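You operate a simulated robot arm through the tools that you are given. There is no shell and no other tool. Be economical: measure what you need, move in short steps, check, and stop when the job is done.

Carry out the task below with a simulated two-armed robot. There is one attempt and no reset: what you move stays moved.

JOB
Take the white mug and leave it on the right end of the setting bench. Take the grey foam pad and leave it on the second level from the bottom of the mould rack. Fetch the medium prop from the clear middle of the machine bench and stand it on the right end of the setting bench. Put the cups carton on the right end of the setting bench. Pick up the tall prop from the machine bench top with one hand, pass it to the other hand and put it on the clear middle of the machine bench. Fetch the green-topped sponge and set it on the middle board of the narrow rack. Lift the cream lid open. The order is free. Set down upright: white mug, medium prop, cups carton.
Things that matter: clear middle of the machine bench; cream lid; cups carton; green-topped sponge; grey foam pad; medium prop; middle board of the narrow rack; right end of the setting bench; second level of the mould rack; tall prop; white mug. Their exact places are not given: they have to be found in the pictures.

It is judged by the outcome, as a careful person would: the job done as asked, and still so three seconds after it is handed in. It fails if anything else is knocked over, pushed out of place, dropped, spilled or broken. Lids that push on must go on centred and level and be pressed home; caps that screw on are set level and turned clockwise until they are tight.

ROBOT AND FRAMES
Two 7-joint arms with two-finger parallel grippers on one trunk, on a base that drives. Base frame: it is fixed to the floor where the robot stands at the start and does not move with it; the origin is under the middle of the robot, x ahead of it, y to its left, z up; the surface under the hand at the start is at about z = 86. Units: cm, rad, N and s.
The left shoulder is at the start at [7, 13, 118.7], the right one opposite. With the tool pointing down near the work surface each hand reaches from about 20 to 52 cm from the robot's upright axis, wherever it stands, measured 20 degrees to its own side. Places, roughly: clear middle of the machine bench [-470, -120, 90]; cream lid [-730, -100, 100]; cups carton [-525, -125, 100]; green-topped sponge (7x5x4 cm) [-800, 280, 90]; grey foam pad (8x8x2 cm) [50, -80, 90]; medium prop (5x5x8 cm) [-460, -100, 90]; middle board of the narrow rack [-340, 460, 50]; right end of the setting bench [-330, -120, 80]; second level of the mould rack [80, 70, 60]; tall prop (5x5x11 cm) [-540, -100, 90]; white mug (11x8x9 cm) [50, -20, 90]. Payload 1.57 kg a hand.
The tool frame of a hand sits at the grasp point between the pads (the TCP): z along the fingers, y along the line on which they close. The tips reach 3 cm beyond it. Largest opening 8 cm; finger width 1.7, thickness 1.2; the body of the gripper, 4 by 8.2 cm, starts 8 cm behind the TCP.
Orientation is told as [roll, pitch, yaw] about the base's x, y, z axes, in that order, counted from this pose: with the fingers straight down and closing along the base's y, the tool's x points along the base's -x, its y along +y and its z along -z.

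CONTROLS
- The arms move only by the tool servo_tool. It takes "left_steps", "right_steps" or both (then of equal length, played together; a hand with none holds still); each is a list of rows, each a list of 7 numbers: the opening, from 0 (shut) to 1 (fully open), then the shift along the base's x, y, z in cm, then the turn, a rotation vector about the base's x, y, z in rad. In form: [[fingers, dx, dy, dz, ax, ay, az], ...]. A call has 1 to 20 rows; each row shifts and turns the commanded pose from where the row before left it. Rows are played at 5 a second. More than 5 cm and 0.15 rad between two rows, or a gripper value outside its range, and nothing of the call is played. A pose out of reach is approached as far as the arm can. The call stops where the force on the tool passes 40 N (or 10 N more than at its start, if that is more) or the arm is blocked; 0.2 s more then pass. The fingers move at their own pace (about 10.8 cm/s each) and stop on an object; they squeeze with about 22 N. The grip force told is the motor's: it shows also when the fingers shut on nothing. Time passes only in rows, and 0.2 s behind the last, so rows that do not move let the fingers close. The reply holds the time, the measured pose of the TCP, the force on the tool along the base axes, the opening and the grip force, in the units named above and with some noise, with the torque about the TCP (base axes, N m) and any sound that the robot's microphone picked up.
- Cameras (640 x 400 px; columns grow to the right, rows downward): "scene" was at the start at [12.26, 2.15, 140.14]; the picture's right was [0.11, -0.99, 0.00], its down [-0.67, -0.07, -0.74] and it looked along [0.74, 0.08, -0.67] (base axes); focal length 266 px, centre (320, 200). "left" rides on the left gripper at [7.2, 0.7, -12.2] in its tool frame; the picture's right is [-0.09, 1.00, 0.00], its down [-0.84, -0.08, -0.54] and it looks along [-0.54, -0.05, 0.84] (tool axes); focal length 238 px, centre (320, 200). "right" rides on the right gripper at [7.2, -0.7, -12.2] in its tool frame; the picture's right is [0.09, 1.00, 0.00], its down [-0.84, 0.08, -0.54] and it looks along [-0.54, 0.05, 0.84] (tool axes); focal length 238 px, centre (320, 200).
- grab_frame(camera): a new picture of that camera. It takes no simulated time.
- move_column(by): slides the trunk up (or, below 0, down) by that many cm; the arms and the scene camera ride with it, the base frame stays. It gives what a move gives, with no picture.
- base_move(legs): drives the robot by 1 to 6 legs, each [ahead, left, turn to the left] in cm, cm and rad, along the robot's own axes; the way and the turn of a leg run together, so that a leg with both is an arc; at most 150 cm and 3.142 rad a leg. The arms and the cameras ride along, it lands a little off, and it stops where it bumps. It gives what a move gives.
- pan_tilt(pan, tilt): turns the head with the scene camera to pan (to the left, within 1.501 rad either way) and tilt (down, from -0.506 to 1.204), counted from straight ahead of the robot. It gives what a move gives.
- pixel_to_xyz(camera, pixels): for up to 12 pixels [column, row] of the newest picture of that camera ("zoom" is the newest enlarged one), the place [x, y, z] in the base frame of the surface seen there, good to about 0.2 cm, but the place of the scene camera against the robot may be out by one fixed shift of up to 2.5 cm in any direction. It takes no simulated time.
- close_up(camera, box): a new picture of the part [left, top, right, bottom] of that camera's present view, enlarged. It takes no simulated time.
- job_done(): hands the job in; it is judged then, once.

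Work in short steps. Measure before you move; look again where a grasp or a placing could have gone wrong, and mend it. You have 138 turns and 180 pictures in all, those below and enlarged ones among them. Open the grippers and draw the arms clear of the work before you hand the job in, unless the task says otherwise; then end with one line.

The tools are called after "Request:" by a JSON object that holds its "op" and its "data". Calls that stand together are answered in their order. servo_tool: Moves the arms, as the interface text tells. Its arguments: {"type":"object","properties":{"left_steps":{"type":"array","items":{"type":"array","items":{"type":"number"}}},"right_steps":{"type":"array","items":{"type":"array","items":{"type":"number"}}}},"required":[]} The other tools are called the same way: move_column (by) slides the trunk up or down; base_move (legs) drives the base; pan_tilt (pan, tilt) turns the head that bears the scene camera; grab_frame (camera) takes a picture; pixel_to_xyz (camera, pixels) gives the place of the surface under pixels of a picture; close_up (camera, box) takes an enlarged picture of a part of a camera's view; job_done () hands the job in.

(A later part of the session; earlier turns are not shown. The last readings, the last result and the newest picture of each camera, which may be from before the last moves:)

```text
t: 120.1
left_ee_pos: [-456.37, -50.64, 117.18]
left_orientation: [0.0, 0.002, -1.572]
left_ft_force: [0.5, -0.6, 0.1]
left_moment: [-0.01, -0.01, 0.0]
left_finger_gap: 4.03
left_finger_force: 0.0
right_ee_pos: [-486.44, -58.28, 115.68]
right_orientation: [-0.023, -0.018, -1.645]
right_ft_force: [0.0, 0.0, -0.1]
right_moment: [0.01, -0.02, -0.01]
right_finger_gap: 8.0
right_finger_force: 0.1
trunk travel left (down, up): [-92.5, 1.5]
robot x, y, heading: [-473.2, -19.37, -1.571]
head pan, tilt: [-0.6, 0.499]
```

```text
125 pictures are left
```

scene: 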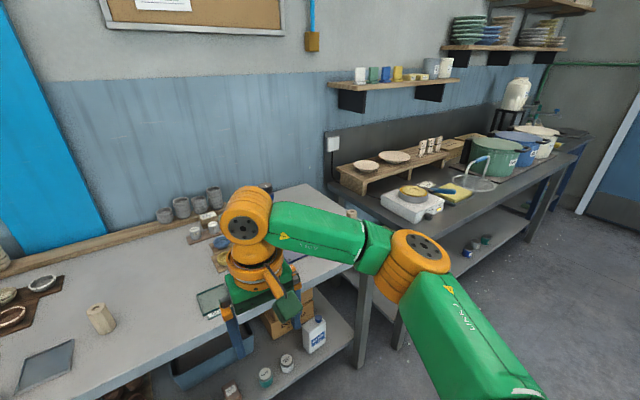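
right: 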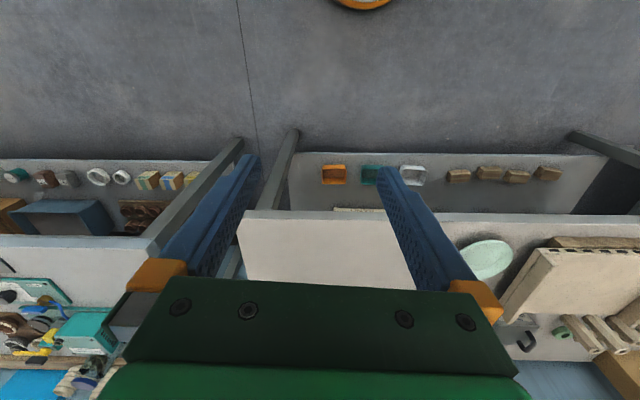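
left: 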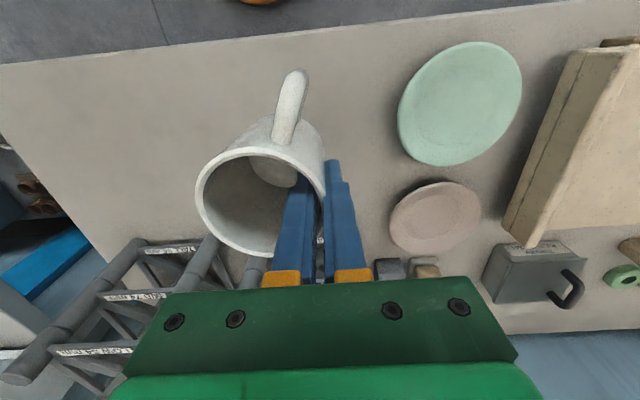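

The medium prop shows at (273,244) in the first picture. The tall prop and the carton are hidden behind the right arm. I look with the right hand camera and measure the medium prop.

Request:
{"op": "grab_frame", "data": {"camera": "right"}}

Request:
{"op": "pan_tilt", "data": {"pan": 0, "tilt": 0.7}}

Request:
{"op": "close_up", "data": {"camera": "scene", "box": [180, 100, 480, 290]}}

Request:
{"op": "grab_frame", "data": {"camera": "left"}}

```text
124 pictures are left
```

right: 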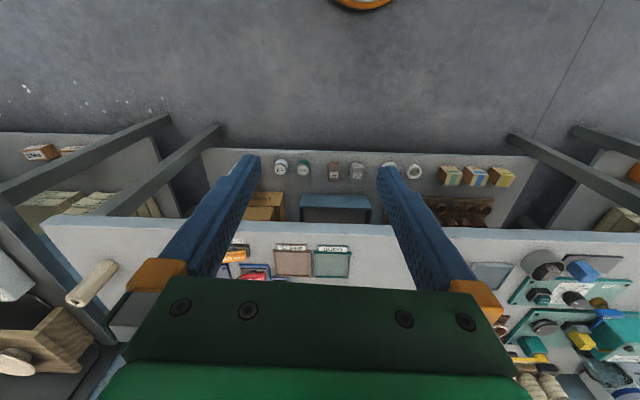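

```text
t: 121.1
left_ee_pos: [-456.49, -50.54, 117.2]
left_orientation: [0.001, -0.001, -1.57]
left_ft_force: [0.0, 0.2, -0.1]
left_moment: [0.01, -0.01, 0.02]
left_finger_gap: 3.99
left_finger_force: 0.0
right_ee_pos: [-486.4, -58.25, 115.5]
right_orientation: [-0.024, -0.019, -1.644]
right_ft_force: [0.1, -0.7, -0.2]
right_moment: [-0.01, 0.03, 0.01]
right_finger_gap: 7.99
right_finger_force: 0.0
trunk travel left (down, up): [-92.5, 1.5]
robot x, y, heading: [-472.88, -19.49, -1.572]
head pan, tilt: [0.0, 0.7]
```

```text
2.11 times, centred on (330, 195) of scene
```

zoom: 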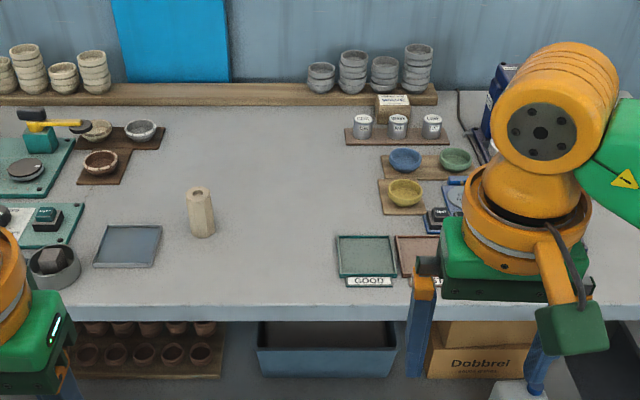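

```text
122 pictures are left
```

left: 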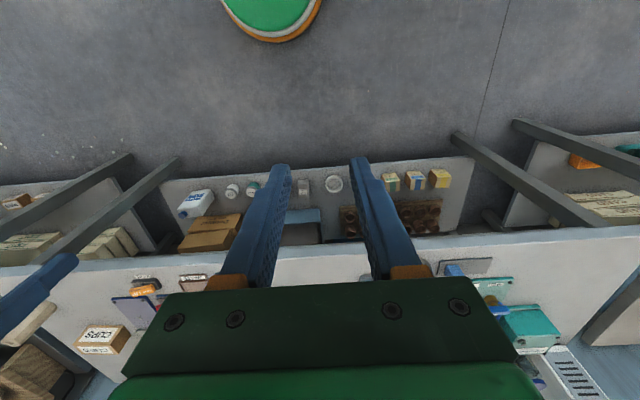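

The medium prop is at (200,212) in the zoom. The CUPS carton shows at (105,338) in the left picture and the tall prop at (92,283) in the right one. I measure them.

Request:
{"op": "pixel_to_xyz", "data": {"camera": "zoom", "pixels": [[200, 190], [188, 195], [213, 195], [200, 230], [202, 238], [230, 240], [160, 245], [335, 250], [280, 160], [260, 290], [330, 100], [385, 200]]}}

Request:
{"op": "pixel_to_xyz", "data": {"camera": "left", "pixels": [[105, 330], [85, 330], [130, 330], [108, 352], [80, 348], [118, 310], [140, 282]]}}

Request:
{"op": "pixel_to_xyz", "data": {"camera": "right", "pixels": [[80, 297], [108, 268], [95, 283], [60, 250], [120, 250], [20, 300]]}}

```text
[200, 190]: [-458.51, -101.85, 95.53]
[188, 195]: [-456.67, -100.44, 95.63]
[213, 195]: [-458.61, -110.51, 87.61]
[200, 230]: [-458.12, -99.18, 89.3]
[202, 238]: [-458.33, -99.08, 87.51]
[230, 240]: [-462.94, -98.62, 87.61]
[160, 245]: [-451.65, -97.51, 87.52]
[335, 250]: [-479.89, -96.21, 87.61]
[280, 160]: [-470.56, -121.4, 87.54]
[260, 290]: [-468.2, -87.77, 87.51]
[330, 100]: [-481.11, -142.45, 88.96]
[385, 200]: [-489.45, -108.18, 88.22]
```

```text
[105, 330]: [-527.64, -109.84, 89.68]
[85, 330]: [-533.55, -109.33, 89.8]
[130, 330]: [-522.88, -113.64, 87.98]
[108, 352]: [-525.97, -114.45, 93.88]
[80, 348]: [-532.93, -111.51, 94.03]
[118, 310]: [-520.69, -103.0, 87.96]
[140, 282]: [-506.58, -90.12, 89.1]
```

```text
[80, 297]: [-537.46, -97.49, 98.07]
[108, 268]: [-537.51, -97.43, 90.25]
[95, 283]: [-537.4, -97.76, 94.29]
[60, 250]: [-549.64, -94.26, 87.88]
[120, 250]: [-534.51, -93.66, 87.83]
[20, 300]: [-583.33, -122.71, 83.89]
```

Bench top z≈87.9. The medium prop stands near (-460,-102.6), with its top at 95.9. I drive up to the bench and bring the open left hand over it.

Request:
{"op": "base_move", "data": {"legs": [[39, -2, 0]]}}

Request:
{"op": "servo_tool", "data": {"left_steps": [[1, 0, -4, -2, 0, 0, 0], [1, 0, -4, -2, 0, 0, 0], [1, 0, -2, -2, 0, 0, 0], [1, 0, 0, -3, 0, 0, 0], [1, 0, 0, 0, 0, 0, 0]]}}

Request:
{"op": "grab_frame", "data": {"camera": "left"}}

Request:
{"op": "grab_frame", "data": {"camera": "right"}}

```text
t: 123.6
left_ee_pos: [-458.56, -89.14, 117.2]
left_orientation: [-0.001, 0.0, -1.57]
left_ft_force: [0.0, 0.1, 0.7]
left_moment: [-0.04, 0.05, 0.02]
left_finger_gap: 3.97
left_finger_force: 0.1
right_ee_pos: [-488.63, -96.81, 115.67]
right_orientation: [-0.025, -0.022, -1.645]
right_ft_force: [-0.8, 0.0, -0.7]
right_moment: [-0.01, -0.01, 0.0]
right_finger_gap: 8.02
right_finger_force: 0.1
trunk travel left (down, up): [-92.5, 1.5]
robot x, y, heading: [-474.99, -58.19, -1.575]
head pan, tilt: [0.0, 0.7]
```

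```text
t: 124.8
left_ee_pos: [-458.49, -99.38, 108.11]
left_orientation: [0.0, 0.001, -1.572]
left_ft_force: [0.2, 0.3, -0.4]
left_moment: [0.0, 0.02, 0.02]
left_finger_gap: 8.02
left_finger_force: 0.0
right_ee_pos: [-488.34, -97.14, 115.55]
right_orientation: [-0.025, -0.015, -1.647]
right_ft_force: [-0.1, 0.4, 1.6]
right_moment: [0.0, 0.01, 0.0]
right_finger_gap: 7.98
right_finger_force: 0.0
trunk travel left (down, up): [-92.5, 1.5]
robot x, y, heading: [-474.99, -58.28, -1.573]
head pan, tilt: [0.0, 0.7]
```

```text
121 pictures are left
```

left: 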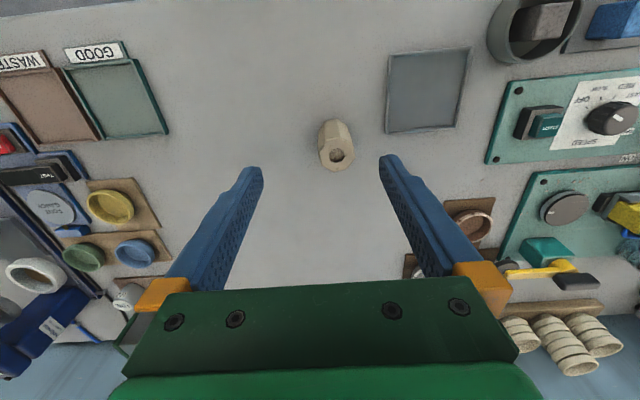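

```text
120 pictures are left
```

right: 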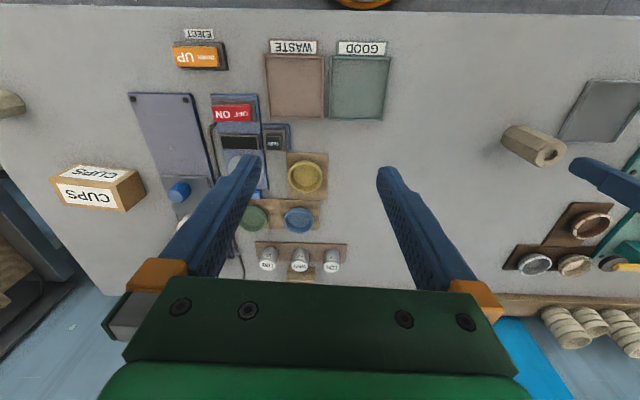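

I see the octagonal prop at (340,145) in the left picture, and the whole cups carton at (97,188) in the right one. I measure both.

Request:
{"op": "pixel_to_xyz", "data": {"camera": "left", "pixels": [[341, 148], [322, 150], [354, 150], [338, 168], [337, 125], [330, 175]]}}

Request:
{"op": "close_up", "data": {"camera": "right", "box": [0, 60, 260, 240]}}

Request:
{"op": "pixel_to_xyz", "data": {"camera": "right", "pixels": [[79, 166], [135, 171], [53, 178], [113, 185], [66, 203], [127, 208], [143, 185], [95, 175], [95, 195], [12, 100], [5, 93], [150, 160]]}}

```text
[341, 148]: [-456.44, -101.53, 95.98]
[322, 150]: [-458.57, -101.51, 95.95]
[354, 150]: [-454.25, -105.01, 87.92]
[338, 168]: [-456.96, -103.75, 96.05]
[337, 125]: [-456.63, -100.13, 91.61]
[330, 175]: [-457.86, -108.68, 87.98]
```

```text
2.22 times, centred on (130, 150) of right
```

zoom: 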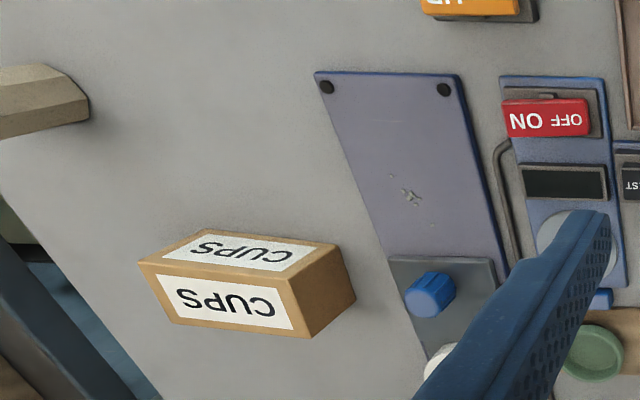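

```text
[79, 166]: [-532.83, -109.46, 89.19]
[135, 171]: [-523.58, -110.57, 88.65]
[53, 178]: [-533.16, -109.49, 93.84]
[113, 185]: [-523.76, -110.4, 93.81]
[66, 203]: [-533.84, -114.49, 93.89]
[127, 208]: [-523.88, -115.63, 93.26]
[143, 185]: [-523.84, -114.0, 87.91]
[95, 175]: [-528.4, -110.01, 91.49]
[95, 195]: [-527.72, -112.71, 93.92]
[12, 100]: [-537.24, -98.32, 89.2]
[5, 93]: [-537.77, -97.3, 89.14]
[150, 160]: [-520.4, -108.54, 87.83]
```

The prop's centre is at (-456.7,-102.5). The carton is about 10 × 6 × 6 cm, at x -533.5..-523.6, y -109.5..-115.5. I lower the left hand over the prop and grip it.

Request:
{"op": "servo_tool", "data": {"left_steps": [[1, 1.8, -3.1, -2, 0, 0, 0], [1, 0, 0, -4, 0, 0, 0], [1, 0, 0, -4, 0, 0, 0], [1, 0, 0, -4, 0, 0, 0], [1, 0, 0, -1.8, 0, 0, 0], [0, 0, 0, 0, 0, 0, 0], [0, 0, 0, 0, 0, 0, 0], [0, 0, 0, 0, 0, 0, 0]]}}

Request:
{"op": "grab_frame", "data": {"camera": "left"}}

```text
t: 126.6
left_ee_pos: [-456.96, -102.6, 92.46]
left_orientation: [0.0, 0.002, -1.57]
left_ft_force: [0.6, -0.7, -1.1]
left_moment: [0.01, -0.02, 0.04]
left_finger_gap: 4.01
left_finger_force: 21.8
right_ee_pos: [-488.51, -97.07, 115.57]
right_orientation: [-0.026, -0.018, -1.647]
right_ft_force: [0.8, -0.4, 0.4]
right_moment: [0.01, -0.01, 0.04]
right_finger_gap: 8.02
right_finger_force: 0.0
trunk travel left (down, up): [-92.5, 1.5]
robot x, y, heading: [-474.73, -58.35, -1.577]
head pan, tilt: [0.0, 0.7]
```

```text
118 pictures are left
```

left: 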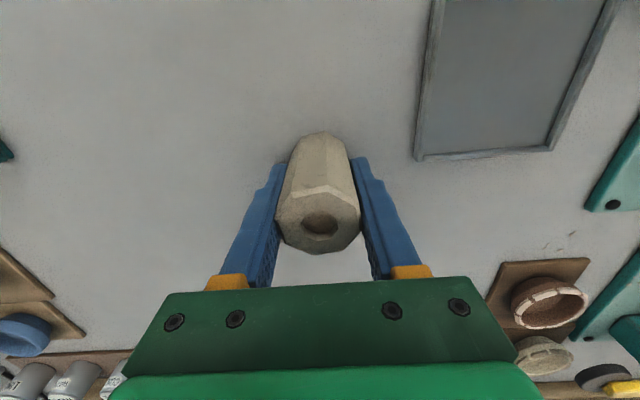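

The prop is gripped (gap 4.0). I lift it and at the same time try turning the right hand -90°, which the carton's 6 cm side needs.

Request:
{"op": "servo_tool", "data": {"left_steps": [[0, 0, 0, 2, 0, 0, 0], [0, 0, 0, 4, 0, 0, 0], [0, 0, 0, 4, 0, 0, 0], [0, 0, 0, 4, 0, 0, 0], [0, 0, 0, 4, 0, 0, 0], [0, 0, 3, 4, 0, 0, 0], [0, 0, 3, 2, 0, 0, 0], [0, 0, 3, 0, 0, 0, 0], [0, 0, 3, 0, 0, 0, 0], [0, 0, 0, 0, 0, 0, 0], [0, 0, 0, 0, 0, 0, 0]], "right_steps": [[1, 0, 0, 2, 0, 0, -0.143], [1, 0, 0, 2, 0, 0, -0.143], [1, 0, 0, 0, 0, 0, -0.143], [1, 0, 0, 0, 0, 0, -0.143], [1, 0, 0, 0, 0, 0, -0.143], [1, 0, 0, 0, 0, 0, -0.143], [1, 0, 0, 0, 0, 0, -0.143], [1, 0, 0, 0, 0, 0, -0.143], [1, 0, 0, 0, 0, 0, -0.143], [1, 0, 0, 0, 0, 0, -0.143], [1, 0, 0, 0, 0, 0, 0]]}}

Request:
{"op": "grab_frame", "data": {"camera": "scene"}}

```text
t: 129.0
left_ee_pos: [-456.84, -90.56, 116.31]
left_orientation: [0.001, 0.002, -1.572]
left_ft_force: [-0.6, -0.8, -1.2]
left_moment: [-0.02, -0.03, -0.01]
left_finger_gap: 3.85
left_finger_force: 22.3
right_ee_pos: [-488.58, -97.21, 119.55]
right_orientation: [-0.026, -0.019, -3.076]
right_ft_force: [0.4, 0.2, 0.0]
right_moment: [0.04, 0.02, -0.01]
right_finger_gap: 8.0
right_finger_force: 0.1
trunk travel left (down, up): [-92.5, 1.5]
robot x, y, heading: [-474.97, -58.12, -1.576]
head pan, tilt: [0.0, 0.7]
```

```text
117 pictures are left
```

scene: 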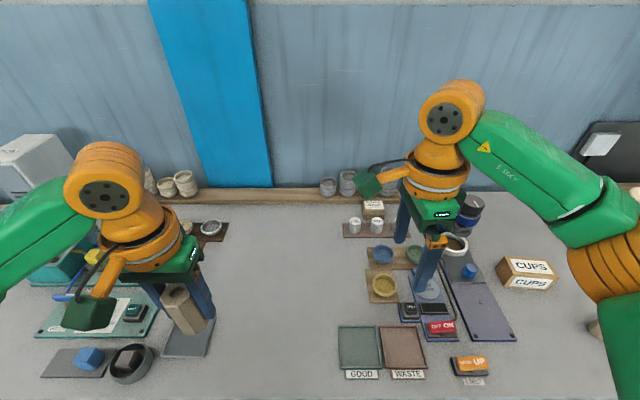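

The -90° turn works fine. The carton is yawed about -0.1 with its centre at (-528.5,-112.5). I move the base right 38 cm and 4 cm closer, trim the yaw, and look.

Request:
{"op": "base_move", "data": {"legs": [[0, -38, 0], [5, 0, 0.006]]}}

Request:
{"op": "servo_tool", "data": {"right_steps": [[1, 0, 0, 0, 0, 0, -0.08], [1, 0, 0, 0, 0, 0, -0.08], [1, 0, 0, 0, 0, 0, 0]]}}

Request:
{"op": "grab_frame", "data": {"camera": "right"}}

Request:
{"op": "grab_frame", "data": {"camera": "scene"}}

```text
t: 131.9
left_ee_pos: [-494.71, -94.27, 116.67]
left_orientation: [-0.002, -0.007, -1.567]
left_ft_force: [0.9, 1.4, -2.1]
left_moment: [-0.07, 0.03, 0.0]
left_finger_gap: 3.85
left_finger_force: 21.7
right_ee_pos: [-526.42, -100.95, 119.84]
right_orientation: [-0.017, -0.019, -3.072]
right_ft_force: [0.1, 0.8, 0.4]
right_moment: [-0.05, -0.03, 0.0]
right_finger_gap: 7.99
right_finger_force: 0.1
trunk travel left (down, up): [-92.5, 1.5]
robot x, y, heading: [-512.84, -62.88, -1.573]
head pan, tilt: [0.0, 0.7]
```

```text
t: 132.7
left_ee_pos: [-494.62, -95.06, 116.34]
left_orientation: [0.0, 0.0, -1.567]
left_ft_force: [-0.5, 1.0, -1.4]
left_moment: [-0.04, -0.01, 0.01]
left_finger_gap: 3.87
left_finger_force: 22.0
right_ee_pos: [-526.22, -101.75, 119.58]
right_orientation: [-0.024, -0.018, 3.05]
right_ft_force: [0.5, 0.2, 0.5]
right_moment: [0.02, 0.0, 0.02]
right_finger_gap: 8.0
right_finger_force: 0.0
trunk travel left (down, up): [-92.5, 1.5]
robot x, y, heading: [-513.24, -63.09, -1.57]
head pan, tilt: [0.0, 0.7]
```

```text
116 pictures are left
```

right: 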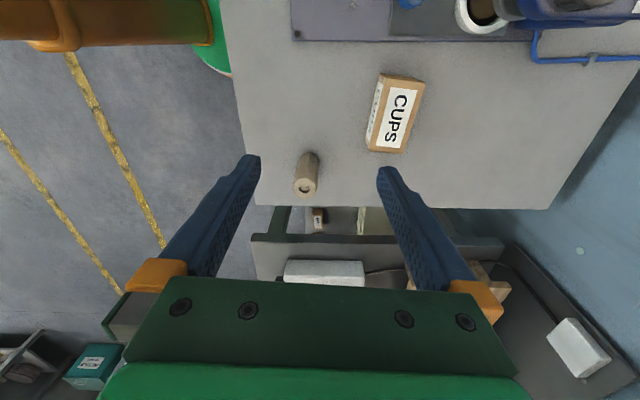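

```text
115 pictures are left
```

scene: 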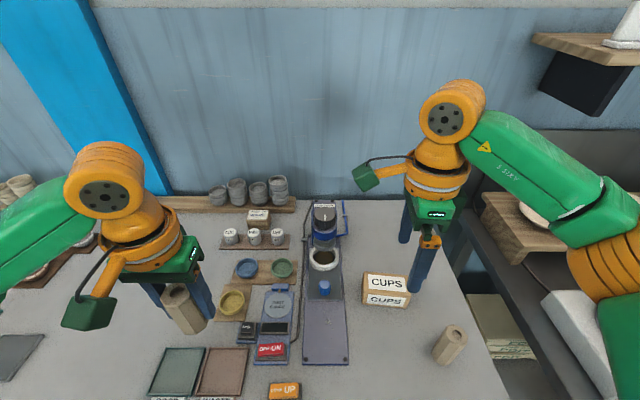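

The carton at (396,115) in the right picture can be measured again from here, along with the tall prop at (306,175).

Request:
{"op": "pixel_to_xyz", "data": {"camera": "right", "pixels": [[386, 78], [420, 84], [404, 150], [375, 148], [396, 115], [372, 120], [302, 188], [305, 165], [325, 40], [400, 40], [480, 12]]}}

```text
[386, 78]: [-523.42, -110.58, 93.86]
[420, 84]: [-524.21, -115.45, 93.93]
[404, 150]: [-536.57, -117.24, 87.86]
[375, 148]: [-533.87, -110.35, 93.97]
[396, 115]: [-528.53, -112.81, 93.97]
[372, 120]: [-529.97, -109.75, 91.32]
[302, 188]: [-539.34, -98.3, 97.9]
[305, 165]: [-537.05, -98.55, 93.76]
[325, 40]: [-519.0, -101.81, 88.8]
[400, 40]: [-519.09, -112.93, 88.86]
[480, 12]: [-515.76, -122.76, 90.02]
```

The carton centre is (-528.6,-112.7) and the hand's yaw fits it. I move over it and down to z≈104 to see whether it is in reach.

Request:
{"op": "servo_tool", "data": {"right_steps": [[1, -1.2, -4, -2, 0, 0, 0], [1, -1.2, -4, -2, 0, 0, 0], [1, 0, -3, -3, 0, 0, 0], [1, 0, 0, -4, 0, 0, 0], [1, 0, 0, -4, 0, 0, 0], [1, 0, 0, 0, 0, 0, 0]]}}

Request:
{"op": "grab_frame", "data": {"camera": "right"}}

Request:
{"op": "grab_frame", "data": {"camera": "scene"}}

```text
t: 134.1
left_ee_pos: [-494.61, -95.09, 116.21]
left_orientation: [-0.003, 0.001, -1.567]
left_ft_force: [-0.2, 0.2, -1.3]
left_moment: [0.0, 0.01, 0.0]
left_finger_gap: 3.86
left_finger_force: 22.3
right_ee_pos: [-529.16, -111.42, 105.38]
right_orientation: [-0.027, -0.021, 3.052]
right_ft_force: [0.2, 0.3, 0.2]
right_moment: [-0.01, 0.01, -0.03]
right_finger_gap: 7.99
right_finger_force: 0.1
right hand out of reach, approached as far as the arm can: row 3
trunk travel left (down, up): [-92.5, 1.5]
robot x, y, heading: [-513.24, -62.67, -1.569]
head pan, tilt: [0.0, 0.7]
```

```text
114 pictures are left
```

right: 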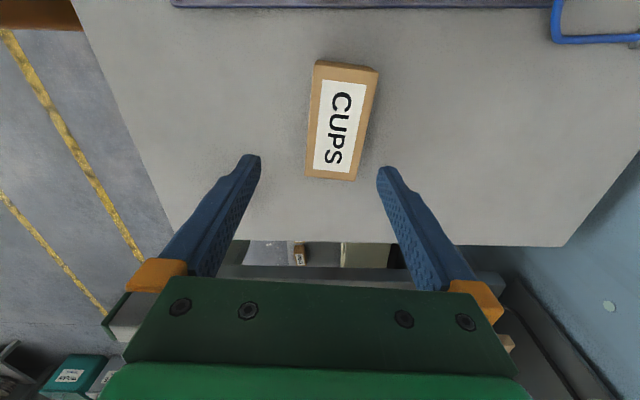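

```text
113 pictures are left
```

scene: 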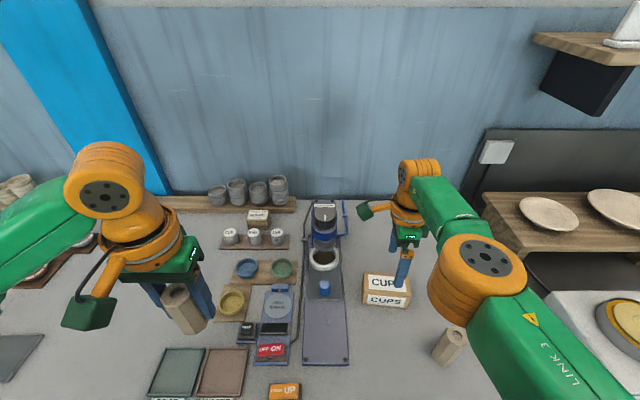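

It is nearly in place. I check the elbow's clearance over the tall prop and the carton position before going down.

Request:
{"op": "pixel_to_xyz", "data": {"camera": "scene", "pixels": [[440, 300], [470, 240], [425, 190], [450, 330], [500, 320]]}}

Request:
{"op": "pixel_to_xyz", "data": {"camera": "right", "pixels": [[314, 70], [372, 76], [350, 172], [312, 170], [341, 120]]}}

```text
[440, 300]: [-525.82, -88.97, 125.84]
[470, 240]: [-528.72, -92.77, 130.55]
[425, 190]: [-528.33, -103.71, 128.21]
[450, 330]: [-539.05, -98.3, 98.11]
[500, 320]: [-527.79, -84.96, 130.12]
```

```text
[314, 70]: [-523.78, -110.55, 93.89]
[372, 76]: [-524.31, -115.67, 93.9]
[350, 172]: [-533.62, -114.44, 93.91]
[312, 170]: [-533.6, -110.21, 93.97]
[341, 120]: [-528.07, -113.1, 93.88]
```

There is plenty of clearance (elbow underside ≈118). I lower the trunk 6 cm, then centre over the carton and go down to z≈91.5.

Request:
{"op": "move_column", "data": {"by": -6}}

Request:
{"op": "servo_tool", "data": {"right_steps": [[1, 0.4, -1.3, 0, 0, 0, 0], [1, 0, 0, -2, 0, 0, 0], [1, 0, 0, 0, 0, 0, 0]]}}

Request:
{"op": "grab_frame", "data": {"camera": "right"}}

```text
t: 135.1
left_ee_pos: [-494.83, -95.02, 110.51]
left_orientation: [0.0, 0.002, -1.567]
left_ft_force: [-0.1, -0.7, -1.5]
left_moment: [-0.01, 0.02, 0.0]
left_finger_gap: 3.86
left_finger_force: 22.4
right_ee_pos: [-529.16, -111.38, 99.41]
right_orientation: [-0.026, -0.019, 3.052]
right_ft_force: [-0.7, 0.8, 0.3]
right_moment: [0.0, 0.03, 0.0]
right_finger_gap: 8.0
right_finger_force: 0.1
trunk travel left (down, up): [-86.5, 7.5]
robot x, y, heading: [-512.85, -63.32, -1.57]
head pan, tilt: [0.0, 0.7]
```

```text
t: 135.9
left_ee_pos: [-494.61, -95.11, 110.35]
left_orientation: [-0.001, 0.002, -1.567]
left_ft_force: [-0.2, 0.6, -0.8]
left_moment: [0.01, -0.03, 0.03]
left_finger_gap: 3.87
left_finger_force: 22.1
right_ee_pos: [-528.87, -111.37, 97.34]
right_orientation: [-0.026, -0.018, 3.052]
right_ft_force: [-0.2, 0.2, -0.1]
right_moment: [0.01, 0.03, 0.01]
right_finger_gap: 8.01
right_finger_force: 0.1
right hand out of reach, approached as far as the arm can: row 1
trunk travel left (down, up): [-86.5, 7.5]
robot x, y, heading: [-512.52, -63.27, -1.575]
head pan, tilt: [0.0, 0.7]
```

```text
112 pictures are left
```

right: 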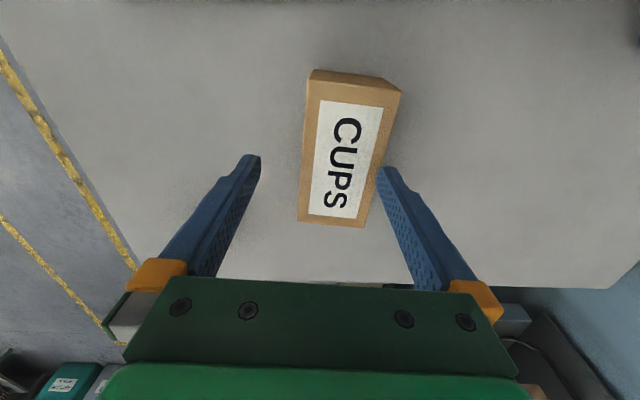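

The reach ends at y=-111.4, so I rise 1 cm and drive 1.5 cm closer.

Request:
{"op": "servo_tool", "data": {"right_steps": [[1, 0, 0, 1, 0, 0, 0], [1, 0, 0, 0, 0, 0, 0]]}}

Request:
{"op": "base_move", "data": {"legs": [[1.6, 0, 0]]}}

Request:
{"op": "servo_tool", "data": {"right_steps": [[1, 0, 0, 0, 0, 0, 0]]}}

Request:
{"op": "grab_frame", "data": {"camera": "right"}}

```text
t: 136.5
left_ee_pos: [-494.73, -95.1, 110.39]
left_orientation: [0.0, 0.002, -1.566]
left_ft_force: [0.9, -0.1, -1.2]
left_moment: [-0.04, -0.02, 0.01]
left_finger_gap: 3.86
left_finger_force: 21.7
right_ee_pos: [-528.87, -111.45, 98.49]
right_orientation: [-0.026, -0.02, 3.053]
right_ft_force: [-0.6, 0.4, -0.4]
right_moment: [0.02, 0.01, 0.01]
right_finger_gap: 8.02
right_finger_force: 0.1
trunk travel left (down, up): [-86.5, 7.5]
robot x, y, heading: [-512.73, -62.89, -1.567]
head pan, tilt: [0.0, 0.7]
```

```text
t: 137.3
left_ee_pos: [-494.72, -96.48, 110.47]
left_orientation: [0.0, -0.002, -1.567]
left_ft_force: [1.0, 0.7, -1.0]
left_moment: [-0.03, 0.0, 0.02]
left_finger_gap: 3.83
left_finger_force: 21.2
right_ee_pos: [-528.84, -112.71, 98.74]
right_orientation: [-0.025, -0.02, 3.053]
right_ft_force: [-0.3, 1.2, 0.4]
right_moment: [-0.01, 0.0, -0.02]
right_finger_gap: 8.01
right_finger_force: 0.0
trunk travel left (down, up): [-86.5, 7.5]
robot x, y, heading: [-513.14, -64.64, -1.575]
head pan, tilt: [0.0, 0.7]
```

```text
t: 137.7
left_ee_pos: [-494.72, -97.05, 110.38]
left_orientation: [0.0, 0.003, -1.566]
left_ft_force: [1.4, 0.1, -2.2]
left_moment: [0.0, -0.02, 0.01]
left_finger_gap: 3.84
left_finger_force: 21.8
right_ee_pos: [-528.94, -113.13, 98.36]
right_orientation: [-0.029, -0.019, 3.052]
right_ft_force: [-0.3, -0.4, 0.0]
right_moment: [0.02, -0.01, 0.01]
right_finger_gap: 8.0
right_finger_force: 0.1
trunk travel left (down, up): [-86.5, 7.5]
robot x, y, heading: [-513.14, -64.57, -1.573]
head pan, tilt: [0.0, 0.7]
```

```text
111 pictures are left
```

right: 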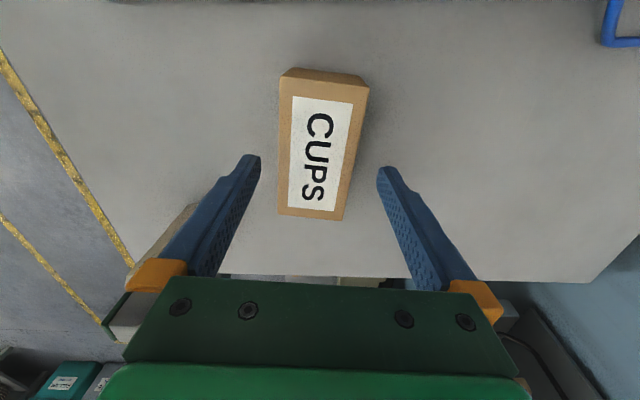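

The carton is centred between the fingers. I shift +0.3 in y, go down to z≈91.6 and close.

Request:
{"op": "servo_tool", "data": {"right_steps": [[1, 0.2, 0.3, -2, 0, 0, 0], [1, 0, 0, -2.4, 0, 0, 0], [1, 0, 0, -2.4, 0, 0, 0], [1, 0, 0, 0, 0, 0, 0], [0.3, 0, 0, 0, 0, 0, 0], [0.3, 0, 0, 0, 0, 0, 0], [0.3, 0, 0, 0, 0, 0, 0]]}}

Request:
{"op": "grab_frame", "data": {"camera": "right"}}

```text
t: 139.3
left_ee_pos: [-494.69, -96.78, 110.36]
left_orientation: [0.0, 0.002, -1.567]
left_ft_force: [-0.4, -0.3, -2.1]
left_moment: [-0.01, 0.02, -0.01]
left_finger_gap: 3.86
left_finger_force: 21.8
right_ee_pos: [-528.79, -111.83, 91.81]
right_orientation: [-0.028, -0.02, 3.053]
right_ft_force: [0.5, -0.4, 0.6]
right_moment: [-0.02, 0.1, -0.02]
right_finger_gap: 5.77
right_finger_force: 22.1
right hand out of reach, approached as far as the arm can: row 2, 3
trunk travel left (down, up): [-86.5, 7.5]
robot x, y, heading: [-512.97, -64.72, -1.574]
head pan, tilt: [0.0, 0.7]
```

```text
110 pictures are left
```

right: 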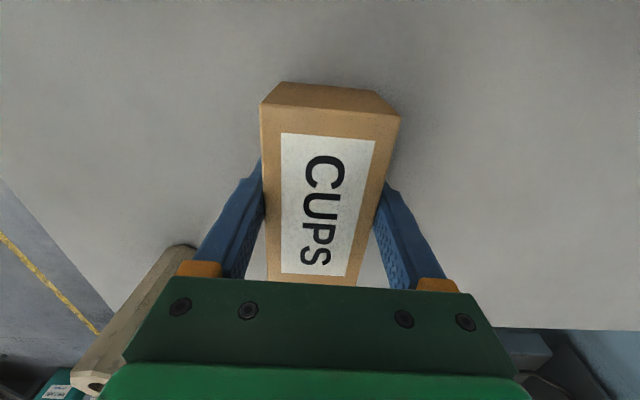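

The carton is gripped (gap 5.8). I lift both hands and back off from the bench.

Request:
{"op": "servo_tool", "data": {"right_steps": [[0.3, 0, 0, 2, 0, 0, 0], [0.3, 0, 0, 4, 0, 0, 0], [0.3, 0, 0.5, 4, 0, 0, 0], [0.3, 0, 1, 4, 0, 0, 0], [0.3, 0, 2, 4, 0, 0, 0], [0.3, 0, 2, 3, 0, 0, 0], [0.3, 0, 2, 0, 0, 0, 0]]}}

Request:
{"op": "base_move", "data": {"legs": [[-32, 0, 0], [0, 145, 0], [0, 33, 0]]}}

Request:
{"op": "pan_tilt", "data": {"pan": 0, "tilt": 0.75}}

Request:
{"op": "grab_frame", "data": {"camera": "scene"}}

Request:
{"op": "grab_frame", "data": {"camera": "right"}}

```text
t: 140.9
left_ee_pos: [-494.82, -96.78, 110.41]
left_orientation: [0.001, 0.003, -1.568]
left_ft_force: [-0.6, 0.0, -1.8]
left_moment: [-0.01, -0.02, 0.0]
left_finger_gap: 3.83
left_finger_force: 22.1
right_ee_pos: [-528.92, -104.29, 112.75]
right_orientation: [-0.026, -0.018, 3.053]
right_ft_force: [0.2, 0.6, -1.8]
right_moment: [0.0, -0.03, -0.02]
right_finger_gap: 5.74
right_finger_force: 22.0
trunk travel left (down, up): [-86.5, 7.5]
robot x, y, heading: [-513.0, -64.39, -1.574]
head pan, tilt: [0.0, 0.7]
```

```text
t: 151.6
left_ee_pos: [-317.33, -63.48, 110.35]
left_orientation: [0.003, 0.002, -1.564]
left_ft_force: [0.3, -0.4, -1.6]
left_moment: [0.01, -0.02, 0.01]
left_finger_gap: 3.85
left_finger_force: 21.5
right_ee_pos: [-351.5, -71.26, 112.69]
right_orientation: [-0.028, -0.014, 3.056]
right_ft_force: [-0.4, -0.6, -1.7]
right_moment: [-0.03, -0.02, 0.01]
right_finger_gap: 5.76
right_finger_force: 21.7
trunk travel left (down, up): [-86.5, 7.5]
robot x, y, heading: [-335.07, -31.45, -1.566]
head pan, tilt: [0.0, 0.7]
```

```text
t: 152.2
left_ee_pos: [-317.08, -63.52, 110.37]
left_orientation: [0.0, 0.002, -1.564]
left_ft_force: [-0.4, 0.2, -1.9]
left_moment: [0.02, -0.01, -0.02]
left_finger_gap: 3.85
left_finger_force: 21.7
right_ee_pos: [-351.22, -71.29, 112.79]
right_orientation: [-0.029, -0.017, 3.056]
right_ft_force: [0.7, -0.3, -2.2]
right_moment: [-0.01, 0.01, 0.03]
right_finger_gap: 5.8
right_finger_force: 22.5
trunk travel left (down, up): [-86.5, 7.5]
robot x, y, heading: [-336.01, -31.14, -1.558]
head pan, tilt: [0.0, 0.75]
```

```text
109 pictures are left
```

scene: 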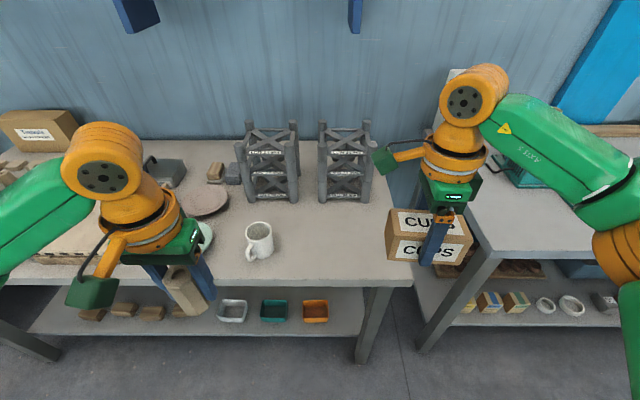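

```text
108 pictures are left
```

right: 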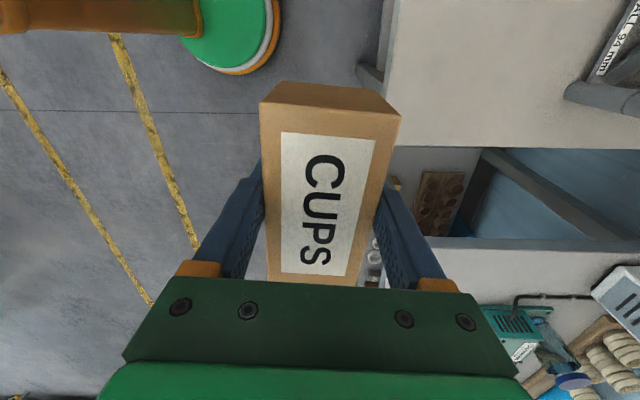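

Both objects are held. I measure the free bench area from here: mug, bench end, and the frames' feet.

Request:
{"op": "pixel_to_xyz", "data": {"camera": "scene", "pixels": [[273, 240], [262, 252], [290, 198], [345, 200], [360, 198], [410, 275], [385, 272], [330, 278], [380, 200], [320, 240]]}}

Request:
{"op": "pixel_to_xyz", "data": {"camera": "right", "pixels": [[400, 100], [395, 140], [390, 30], [600, 140], [500, 140]]}}

Request:
{"op": "base_move", "data": {"legs": [[17, 0, -0.012]]}}

```text
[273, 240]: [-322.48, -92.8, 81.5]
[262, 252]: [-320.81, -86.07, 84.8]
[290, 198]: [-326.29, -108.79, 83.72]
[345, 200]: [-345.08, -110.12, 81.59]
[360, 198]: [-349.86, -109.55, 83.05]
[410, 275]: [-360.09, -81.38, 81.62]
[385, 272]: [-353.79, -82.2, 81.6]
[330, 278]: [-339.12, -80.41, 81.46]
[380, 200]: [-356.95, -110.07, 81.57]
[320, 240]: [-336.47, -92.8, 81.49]
```

```text
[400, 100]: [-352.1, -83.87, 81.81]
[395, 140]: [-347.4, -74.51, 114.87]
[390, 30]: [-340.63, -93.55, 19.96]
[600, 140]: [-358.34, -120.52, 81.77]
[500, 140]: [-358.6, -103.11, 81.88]
```

```text
t: 153.7
left_ee_pos: [-317.29, -80.32, 110.46]
left_orientation: [0.0, -0.003, -1.574]
left_ft_force: [1.1, 0.0, -1.2]
left_moment: [-0.03, -0.02, 0.02]
left_finger_gap: 3.84
left_finger_force: 21.9
right_ee_pos: [-351.64, -87.7, 112.82]
right_orientation: [-0.024, -0.019, 3.046]
right_ft_force: [0.2, 0.4, -1.2]
right_moment: [0.0, 0.02, 0.0]
right_finger_gap: 5.76
right_finger_force: 21.8
trunk travel left (down, up): [-86.5, 7.5]
robot x, y, heading: [-335.38, -48.42, -1.579]
head pan, tilt: [0.0, 0.75]
```

Bench end x≈-359.5, front y≈-80.5. I set the carton at about (-346,-93.5), lowering to just above the bench.

Request:
{"op": "servo_tool", "data": {"right_steps": [[0.3, 2.8, -2.9, -3, 0, 0, 0.05], [0.3, 2.8, -2.9, -3, 0, 0, 0.05], [0.3, 0, 0, -5, 0, 0, 0], [0.3, 0, 0, -5, 0, 0, 0], [0.3, 0, 0, -5, 0, 0, 0], [0.3, 0, 0, -4, 0, 0, 0], [0.3, 0, 0, -1.4, 0, 0, 0], [0.3, 0, 0, 0, 0, 0, 0]]}}

Request:
{"op": "grab_frame", "data": {"camera": "scene"}}

```text
refused: row 1 steps farther than a row can; nothing moved
```

```text
107 pictures are left
```

scene: 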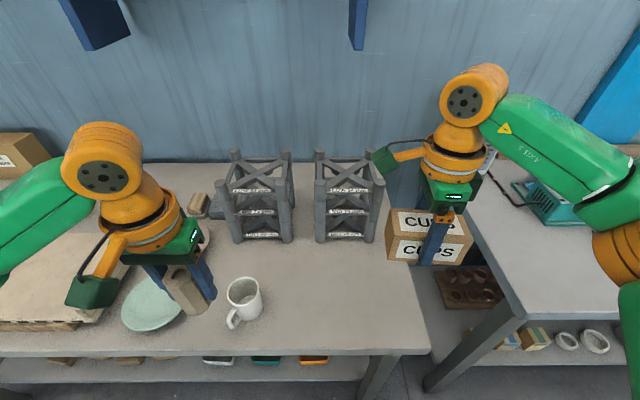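

The first row was a bit too long (5.03 cm), so I split it.

Request:
{"op": "servo_tool", "data": {"right_steps": [[0.3, 2, -2, -2, 0, 0, 0.03], [0.3, 2, -2, -2, 0, 0, 0.03], [0.3, 1.6, -1.8, -2, 0, 0, 0.03], [0.3, 0, 0, -5, 0, 0, 0], [0.3, 0, 0, -5, 0, 0, 0], [0.3, 0, 0, -5, 0, 0, 0], [0.3, 0, 0, -4, 0, 0, 0], [0.3, 0, 0, -1.4, 0, 0, 0], [0.3, 0, 0, 0, 0, 0, 0]]}}

Request:
{"op": "grab_frame", "data": {"camera": "scene"}}

```text
t: 155.7
left_ee_pos: [-317.42, -80.7, 110.4]
left_orientation: [-0.001, 0.002, -1.576]
left_ft_force: [-0.3, 0.5, -2.1]
left_moment: [-0.03, -0.01, 0.02]
left_finger_gap: 3.85
left_finger_force: 22.0
right_ee_pos: [-346.16, -93.39, 87.11]
right_orientation: [-0.026, -0.021, 3.135]
right_ft_force: [-1.0, 0.0, -2.1]
right_moment: [0.03, -0.01, 0.0]
right_finger_gap: 5.77
right_finger_force: 22.5
right hand out of reach, approached as far as the arm can: row 8
trunk travel left (down, up): [-86.5, 7.5]
robot x, y, heading: [-335.49, -48.57, -1.576]
head pan, tilt: [0.0, 0.75]
```

```text
106 pictures are left
```

scene: 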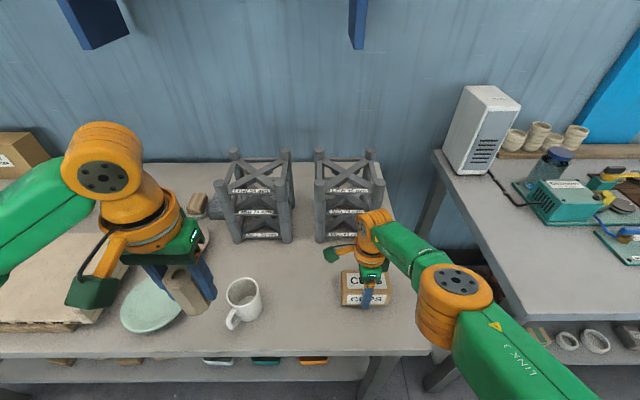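

The arm stops at z=87.1 and needs about 85.7, so I use the trunk for the last bit.

Request:
{"op": "move_column", "data": {"by": -1.2}}

Request:
{"op": "close_up", "data": {"camera": "scene", "box": [280, 190, 440, 330]}}

```text
t: 156.3
left_ee_pos: [-317.48, -80.78, 109.12]
left_orientation: [0.001, 0.001, -1.574]
left_ft_force: [-0.5, -0.2, -2.2]
left_moment: [0.03, -0.03, -0.03]
left_finger_gap: 3.85
left_finger_force: 21.8
right_ee_pos: [-346.09, -93.59, 85.95]
right_orientation: [-0.029, -0.018, 3.134]
right_ft_force: [-0.4, -0.5, -2.2]
right_moment: [0.03, 0.0, -0.01]
right_finger_gap: 5.79
right_finger_force: 21.6
trunk travel left (down, up): [-85.3, 8.7]
robot x, y, heading: [-335.16, -48.38, -1.573]
head pan, tilt: [0.0, 0.75]
```

```text
2.86 times, centred on (360, 260) of scene
```

zoom: 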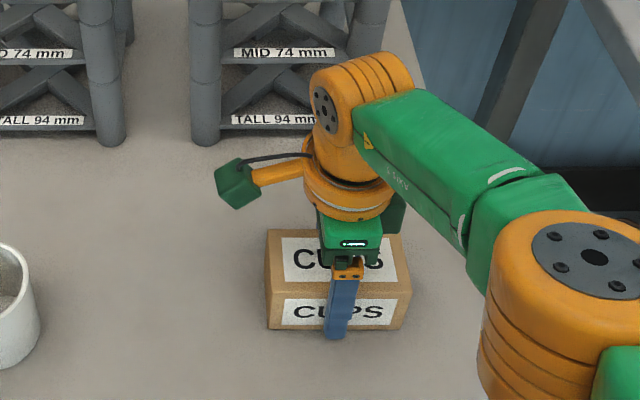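

Not touching yet. I go down 0.3 more.

Request:
{"op": "move_column", "data": {"by": -0.3}}

```text
t: 156.8
left_ee_pos: [-317.51, -80.63, 109.06]
left_orientation: [-0.001, 0.0, -1.574]
left_ft_force: [0.0, -0.3, -2.1]
left_moment: [-0.06, 0.0, -0.01]
left_finger_gap: 3.84
left_finger_force: 22.0
right_ee_pos: [-346.06, -93.29, 85.73]
right_orientation: [-0.025, -0.019, 3.135]
right_ft_force: [-1.3, -3.5, 10.7]
right_moment: [-0.48, 0.51, 0.08]
right_finger_gap: 5.78
right_finger_force: 22.1
trunk travel left (down, up): [-85.0, 9.0]
robot x, y, heading: [-335.64, -48.42, -1.579]
head pan, tilt: [0.0, 0.75]
```

The carton is down (10.7 N). I release it and rise.

Request:
{"op": "servo_tool", "data": {"right_steps": [[1, 0, 0, 0, 0, 0, 0], [1, 0, 0, 0, 0, 0, 0], [1, 0, 0, 3, 0, 0, 0], [1, 0, 0, 5, 0, 0, 0], [1, 0, 0, 5, 0, 0, 0], [1, -3, 3, 2, 0, 0, 0], [1, -3, 3, 2, 0, 0, 0], [1, -3, 3, 0, 0, 0, 0]]}}

Request:
{"op": "grab_frame", "data": {"camera": "scene"}}

Request:
{"op": "grab_frame", "data": {"camera": "left"}}

```text
t: 158.6
left_ee_pos: [-317.55, -80.53, 108.96]
left_orientation: [0.0, 0.0, -1.575]
left_ft_force: [0.1, -0.3, -2.3]
left_moment: [-0.06, -0.02, 0.01]
left_finger_gap: 3.85
left_finger_force: 22.0
right_ee_pos: [-355.25, -84.26, 102.73]
right_orientation: [-0.026, -0.019, 3.133]
right_ft_force: [-1.0, 0.0, 0.8]
right_moment: [0.0, 0.01, 0.0]
right_finger_gap: 7.99
right_finger_force: 0.1
trunk travel left (down, up): [-85.0, 9.0]
robot x, y, heading: [-335.49, -48.47, -1.577]
head pan, tilt: [0.0, 0.75]
```

```text
104 pictures are left
```

scene: 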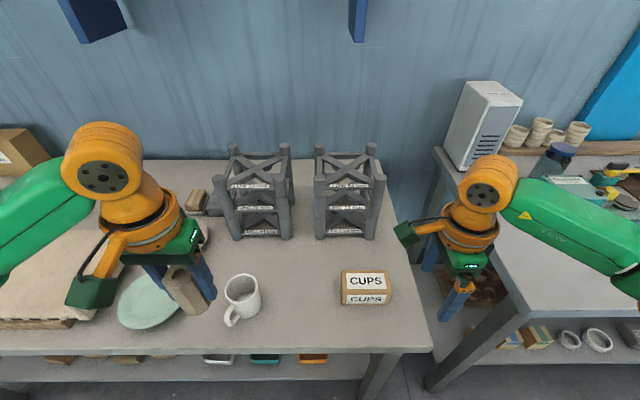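

```text
103 pictures are left
```

left: 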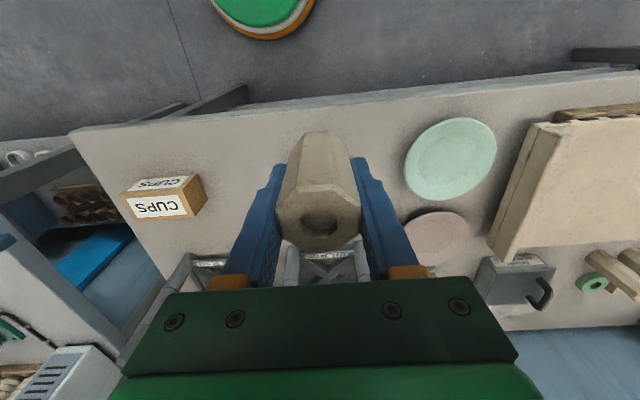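

The carton is standing well. Now I place the medium prop at (-331,-92), between the mug and the carton.

Request:
{"op": "servo_tool", "data": {"left_steps": [[0, -4, -2.5, 0, 0, 0, 0], [0, -4, -2.5, 0, 0, 0, 0], [0, -3.5, -3, 0, 0, 0, 0], [0, -2, -3.5, -2, 0, 0, 0], [0, 0, 0, -5, 0, 0, 0], [0, 0, 0, -5, 0, 0, 0], [0, 0, 0, -5, 0, 0, 0], [0, 0, 0, -4, 0, 0, 0], [0, 0, 0, -1, 0, 0, 0], [0, 0, 0, 0, 0, 0, 0]]}}

Request:
{"op": "grab_frame", "data": {"camera": "scene"}}

```text
t: 160.8
left_ee_pos: [-330.98, -92.22, 86.73]
left_orientation: [0.0, 0.002, -1.575]
left_ft_force: [-1.1, 1.0, -1.9]
left_moment: [0.0, 0.01, -0.02]
left_finger_gap: 3.85
left_finger_force: 22.4
right_ee_pos: [-355.15, -84.59, 102.69]
right_orientation: [-0.026, -0.019, 3.134]
right_ft_force: [0.4, -0.8, -0.2]
right_moment: [-0.05, -0.01, -0.02]
right_finger_gap: 8.01
right_finger_force: 0.1
trunk travel left (down, up): [-85.0, 9.0]
robot x, y, heading: [-335.43, -48.26, -1.575]
head pan, tilt: [0.0, 0.75]
```

```text
102 pictures are left
```

scene: 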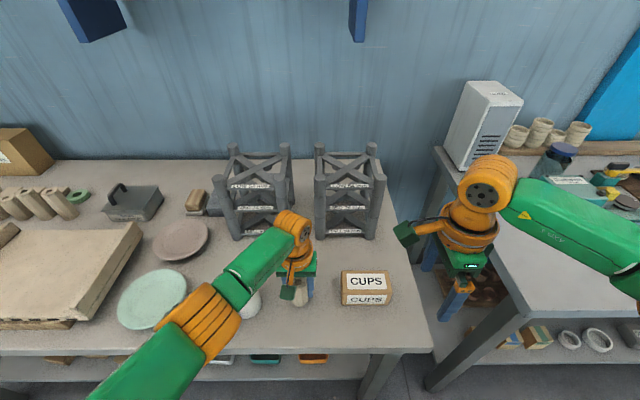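

I step down until contact.

Request:
{"op": "servo_tool", "data": {"left_steps": [[0, 0, 0, -0.2, 0, 0, 0], [0, 0, 0, -0.2, 0, 0, 0], [0, 0, 0, 0, 0, 0, 0]]}}

```text
t: 161.6
left_ee_pos: [-331.07, -92.17, 86.44]
left_orientation: [0.0, 0.001, -1.578]
left_ft_force: [0.3, 0.4, -2.3]
left_moment: [0.02, 0.01, 0.01]
left_finger_gap: 3.84
left_finger_force: 22.2
right_ee_pos: [-355.15, -84.31, 102.67]
right_orientation: [-0.03, -0.02, 3.136]
right_ft_force: [0.6, 0.5, -0.9]
right_moment: [0.0, 0.0, 0.04]
right_finger_gap: 8.01
right_finger_force: 0.1
trunk travel left (down, up): [-85.0, 9.0]
robot x, y, heading: [-335.28, -48.26, -1.575]
head pan, tilt: [0.0, 0.75]
```

Request:
{"op": "servo_tool", "data": {"left_steps": [[0, 0, 0, -0.15, 0, 0, 0], [0, 0, 0, -0.15, 0, 0, 0], [0, 0, 0, 0, 0, 0, 0]]}}

```text
t: 162.4
left_ee_pos: [-331.1, -92.08, 86.23]
left_orientation: [0.0, -0.001, -1.574]
left_ft_force: [1.0, -4.7, 16.0]
left_moment: [0.15, -0.01, 0.02]
left_finger_gap: 3.79
left_finger_force: 22.4
right_ee_pos: [-355.21, -84.4, 102.7]
right_orientation: [-0.027, -0.019, 3.135]
right_ft_force: [-0.4, -0.6, -0.4]
right_moment: [0.01, 0.01, 0.02]
right_finger_gap: 8.0
right_finger_force: 0.0
trunk travel left (down, up): [-85.0, 9.0]
robot x, y, heading: [-335.3, -48.1, -1.576]
head pan, tilt: [0.0, 0.75]
```

The prop is in contact (16 N). I ease up, open, rise straight and back the hand out, then check.

Request:
{"op": "servo_tool", "data": {"left_steps": [[0, 0, 0, 0.15, 0, 0, 0], [0.9, 0, 0, 0, 0, 0, 0], [0.9, 0, 0, 0, 0, 0, 0], [0.9, 0, 0, 4, 0, 0, 0], [0.9, 0, 0, 5, 0, 0, 0], [0.9, 0, 0, 5, 0, 0, 0], [0.9, 0, 0, 5, 0, 0, 0], [0.9, 3, 3, 2, 0, 0, 0], [0.9, 3, 3, 2, 0, 0, 0], [0.9, 3, 3, 0, 0, 0, 0]]}}

Request:
{"op": "grab_frame", "data": {"camera": "scene"}}

```text
t: 164.6
left_ee_pos: [-321.56, -83.06, 109.34]
left_orientation: [0.0, 0.003, -1.573]
left_ft_force: [-0.3, -0.5, -0.1]
left_moment: [-0.02, -0.02, 0.0]
left_finger_gap: 7.21
left_finger_force: 0.0
right_ee_pos: [-355.08, -84.19, 102.62]
right_orientation: [-0.026, -0.019, 3.135]
right_ft_force: [0.4, 0.9, 0.9]
right_moment: [0.0, 0.0, 0.0]
right_finger_gap: 7.98
right_finger_force: 0.0
trunk travel left (down, up): [-85.0, 9.0]
robot x, y, heading: [-335.44, -48.41, -1.576]
head pan, tilt: [0.0, 0.75]
```

```text
101 pictures are left
```

scene: 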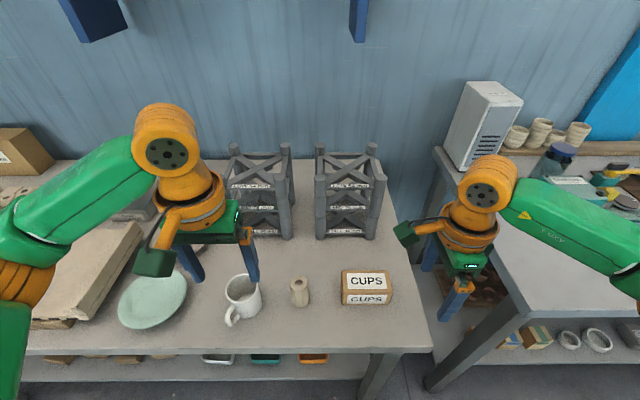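

All three stand well on the setting bench. Next is the tall prop: I back off, drive to the right end of the machine bench, and turn the right hand back to yaw 0.

Request:
{"op": "base_move", "data": {"legs": [[-28, 0, 0], [0, -145, 0], [0, -43, 0]]}}

Request:
{"op": "servo_tool", "data": {"right_steps": [[1, 0, 0, 3, 0, 0, 0.143], [1, 0, 0, 3, 0, 0, 0.143], [1, 0, 0, 3, 0, 0, 0.143], [1, 0, 0, 3, 0, 0, 0.143], [1, 0, 0, 0, 0, 0, 0.143], [1, 0, 0, 0, 0, 0, 0.143], [1, 0, 0, 0, 0, 0, 0.143], [1, 0, 0, 0, 0, 0, 0.143], [1, 0, 0, 0, 0, 0, 0.143], [1, 0, 0, 0, 0, 0, 0.143], [1, 0, 0, 0, 0, 0, 0.143], [1, 0, 0, 0, 0, 0, 0]]}}

Request:
{"op": "grab_frame", "data": {"camera": "scene"}}

Request:
{"op": "grab_frame", "data": {"camera": "right"}}

```text
t: 175.6
left_ee_pos: [-508.96, -54.15, 109.41]
left_orientation: [-0.001, 0.002, -1.569]
left_ft_force: [0.5, 0.5, 0.8]
left_moment: [-0.01, 0.02, -0.02]
left_finger_gap: 7.21
left_finger_force: 0.1
right_ee_pos: [-542.24, -55.47, 102.8]
right_orientation: [-0.028, -0.021, 3.14]
right_ft_force: [-0.6, 0.0, -0.7]
right_moment: [0.01, -0.01, -0.01]
right_finger_gap: 7.99
right_finger_force: 0.0
trunk travel left (down, up): [-85.0, 9.0]
robot x, y, heading: [-522.8, -19.19, -1.572]
head pan, tilt: [0.0, 0.75]
```

```text
t: 178.2
left_ee_pos: [-509.07, -54.08, 109.39]
left_orientation: [0.001, 0.002, -1.568]
left_ft_force: [0.7, -0.1, -0.4]
left_moment: [-0.02, 0.0, -0.01]
left_finger_gap: 7.19
left_finger_force: 0.0
right_ee_pos: [-542.42, -55.5, 114.7]
right_orientation: [-0.025, -0.019, -1.568]
right_ft_force: [0.0, -0.9, 0.7]
right_moment: [0.0, 0.0, 0.02]
right_finger_gap: 7.99
right_finger_force: 0.0
trunk travel left (down, up): [-85.0, 9.0]
robot x, y, heading: [-522.46, -19.45, -1.568]
head pan, tilt: [0.0, 0.75]
```

```text
100 pictures are left
```

scene: 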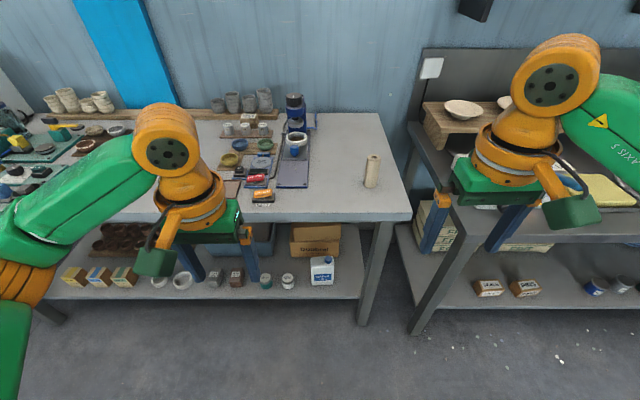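

```text
99 pictures are left
```

right: 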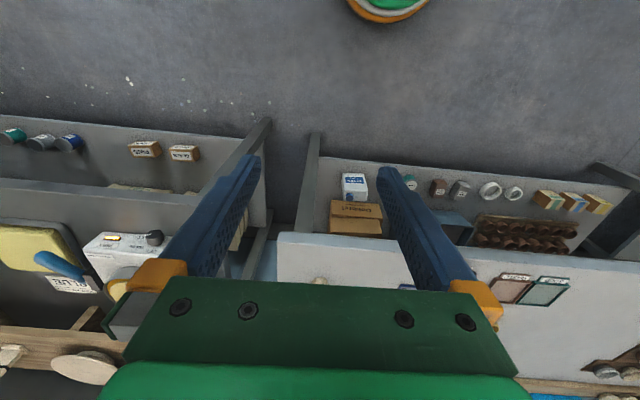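

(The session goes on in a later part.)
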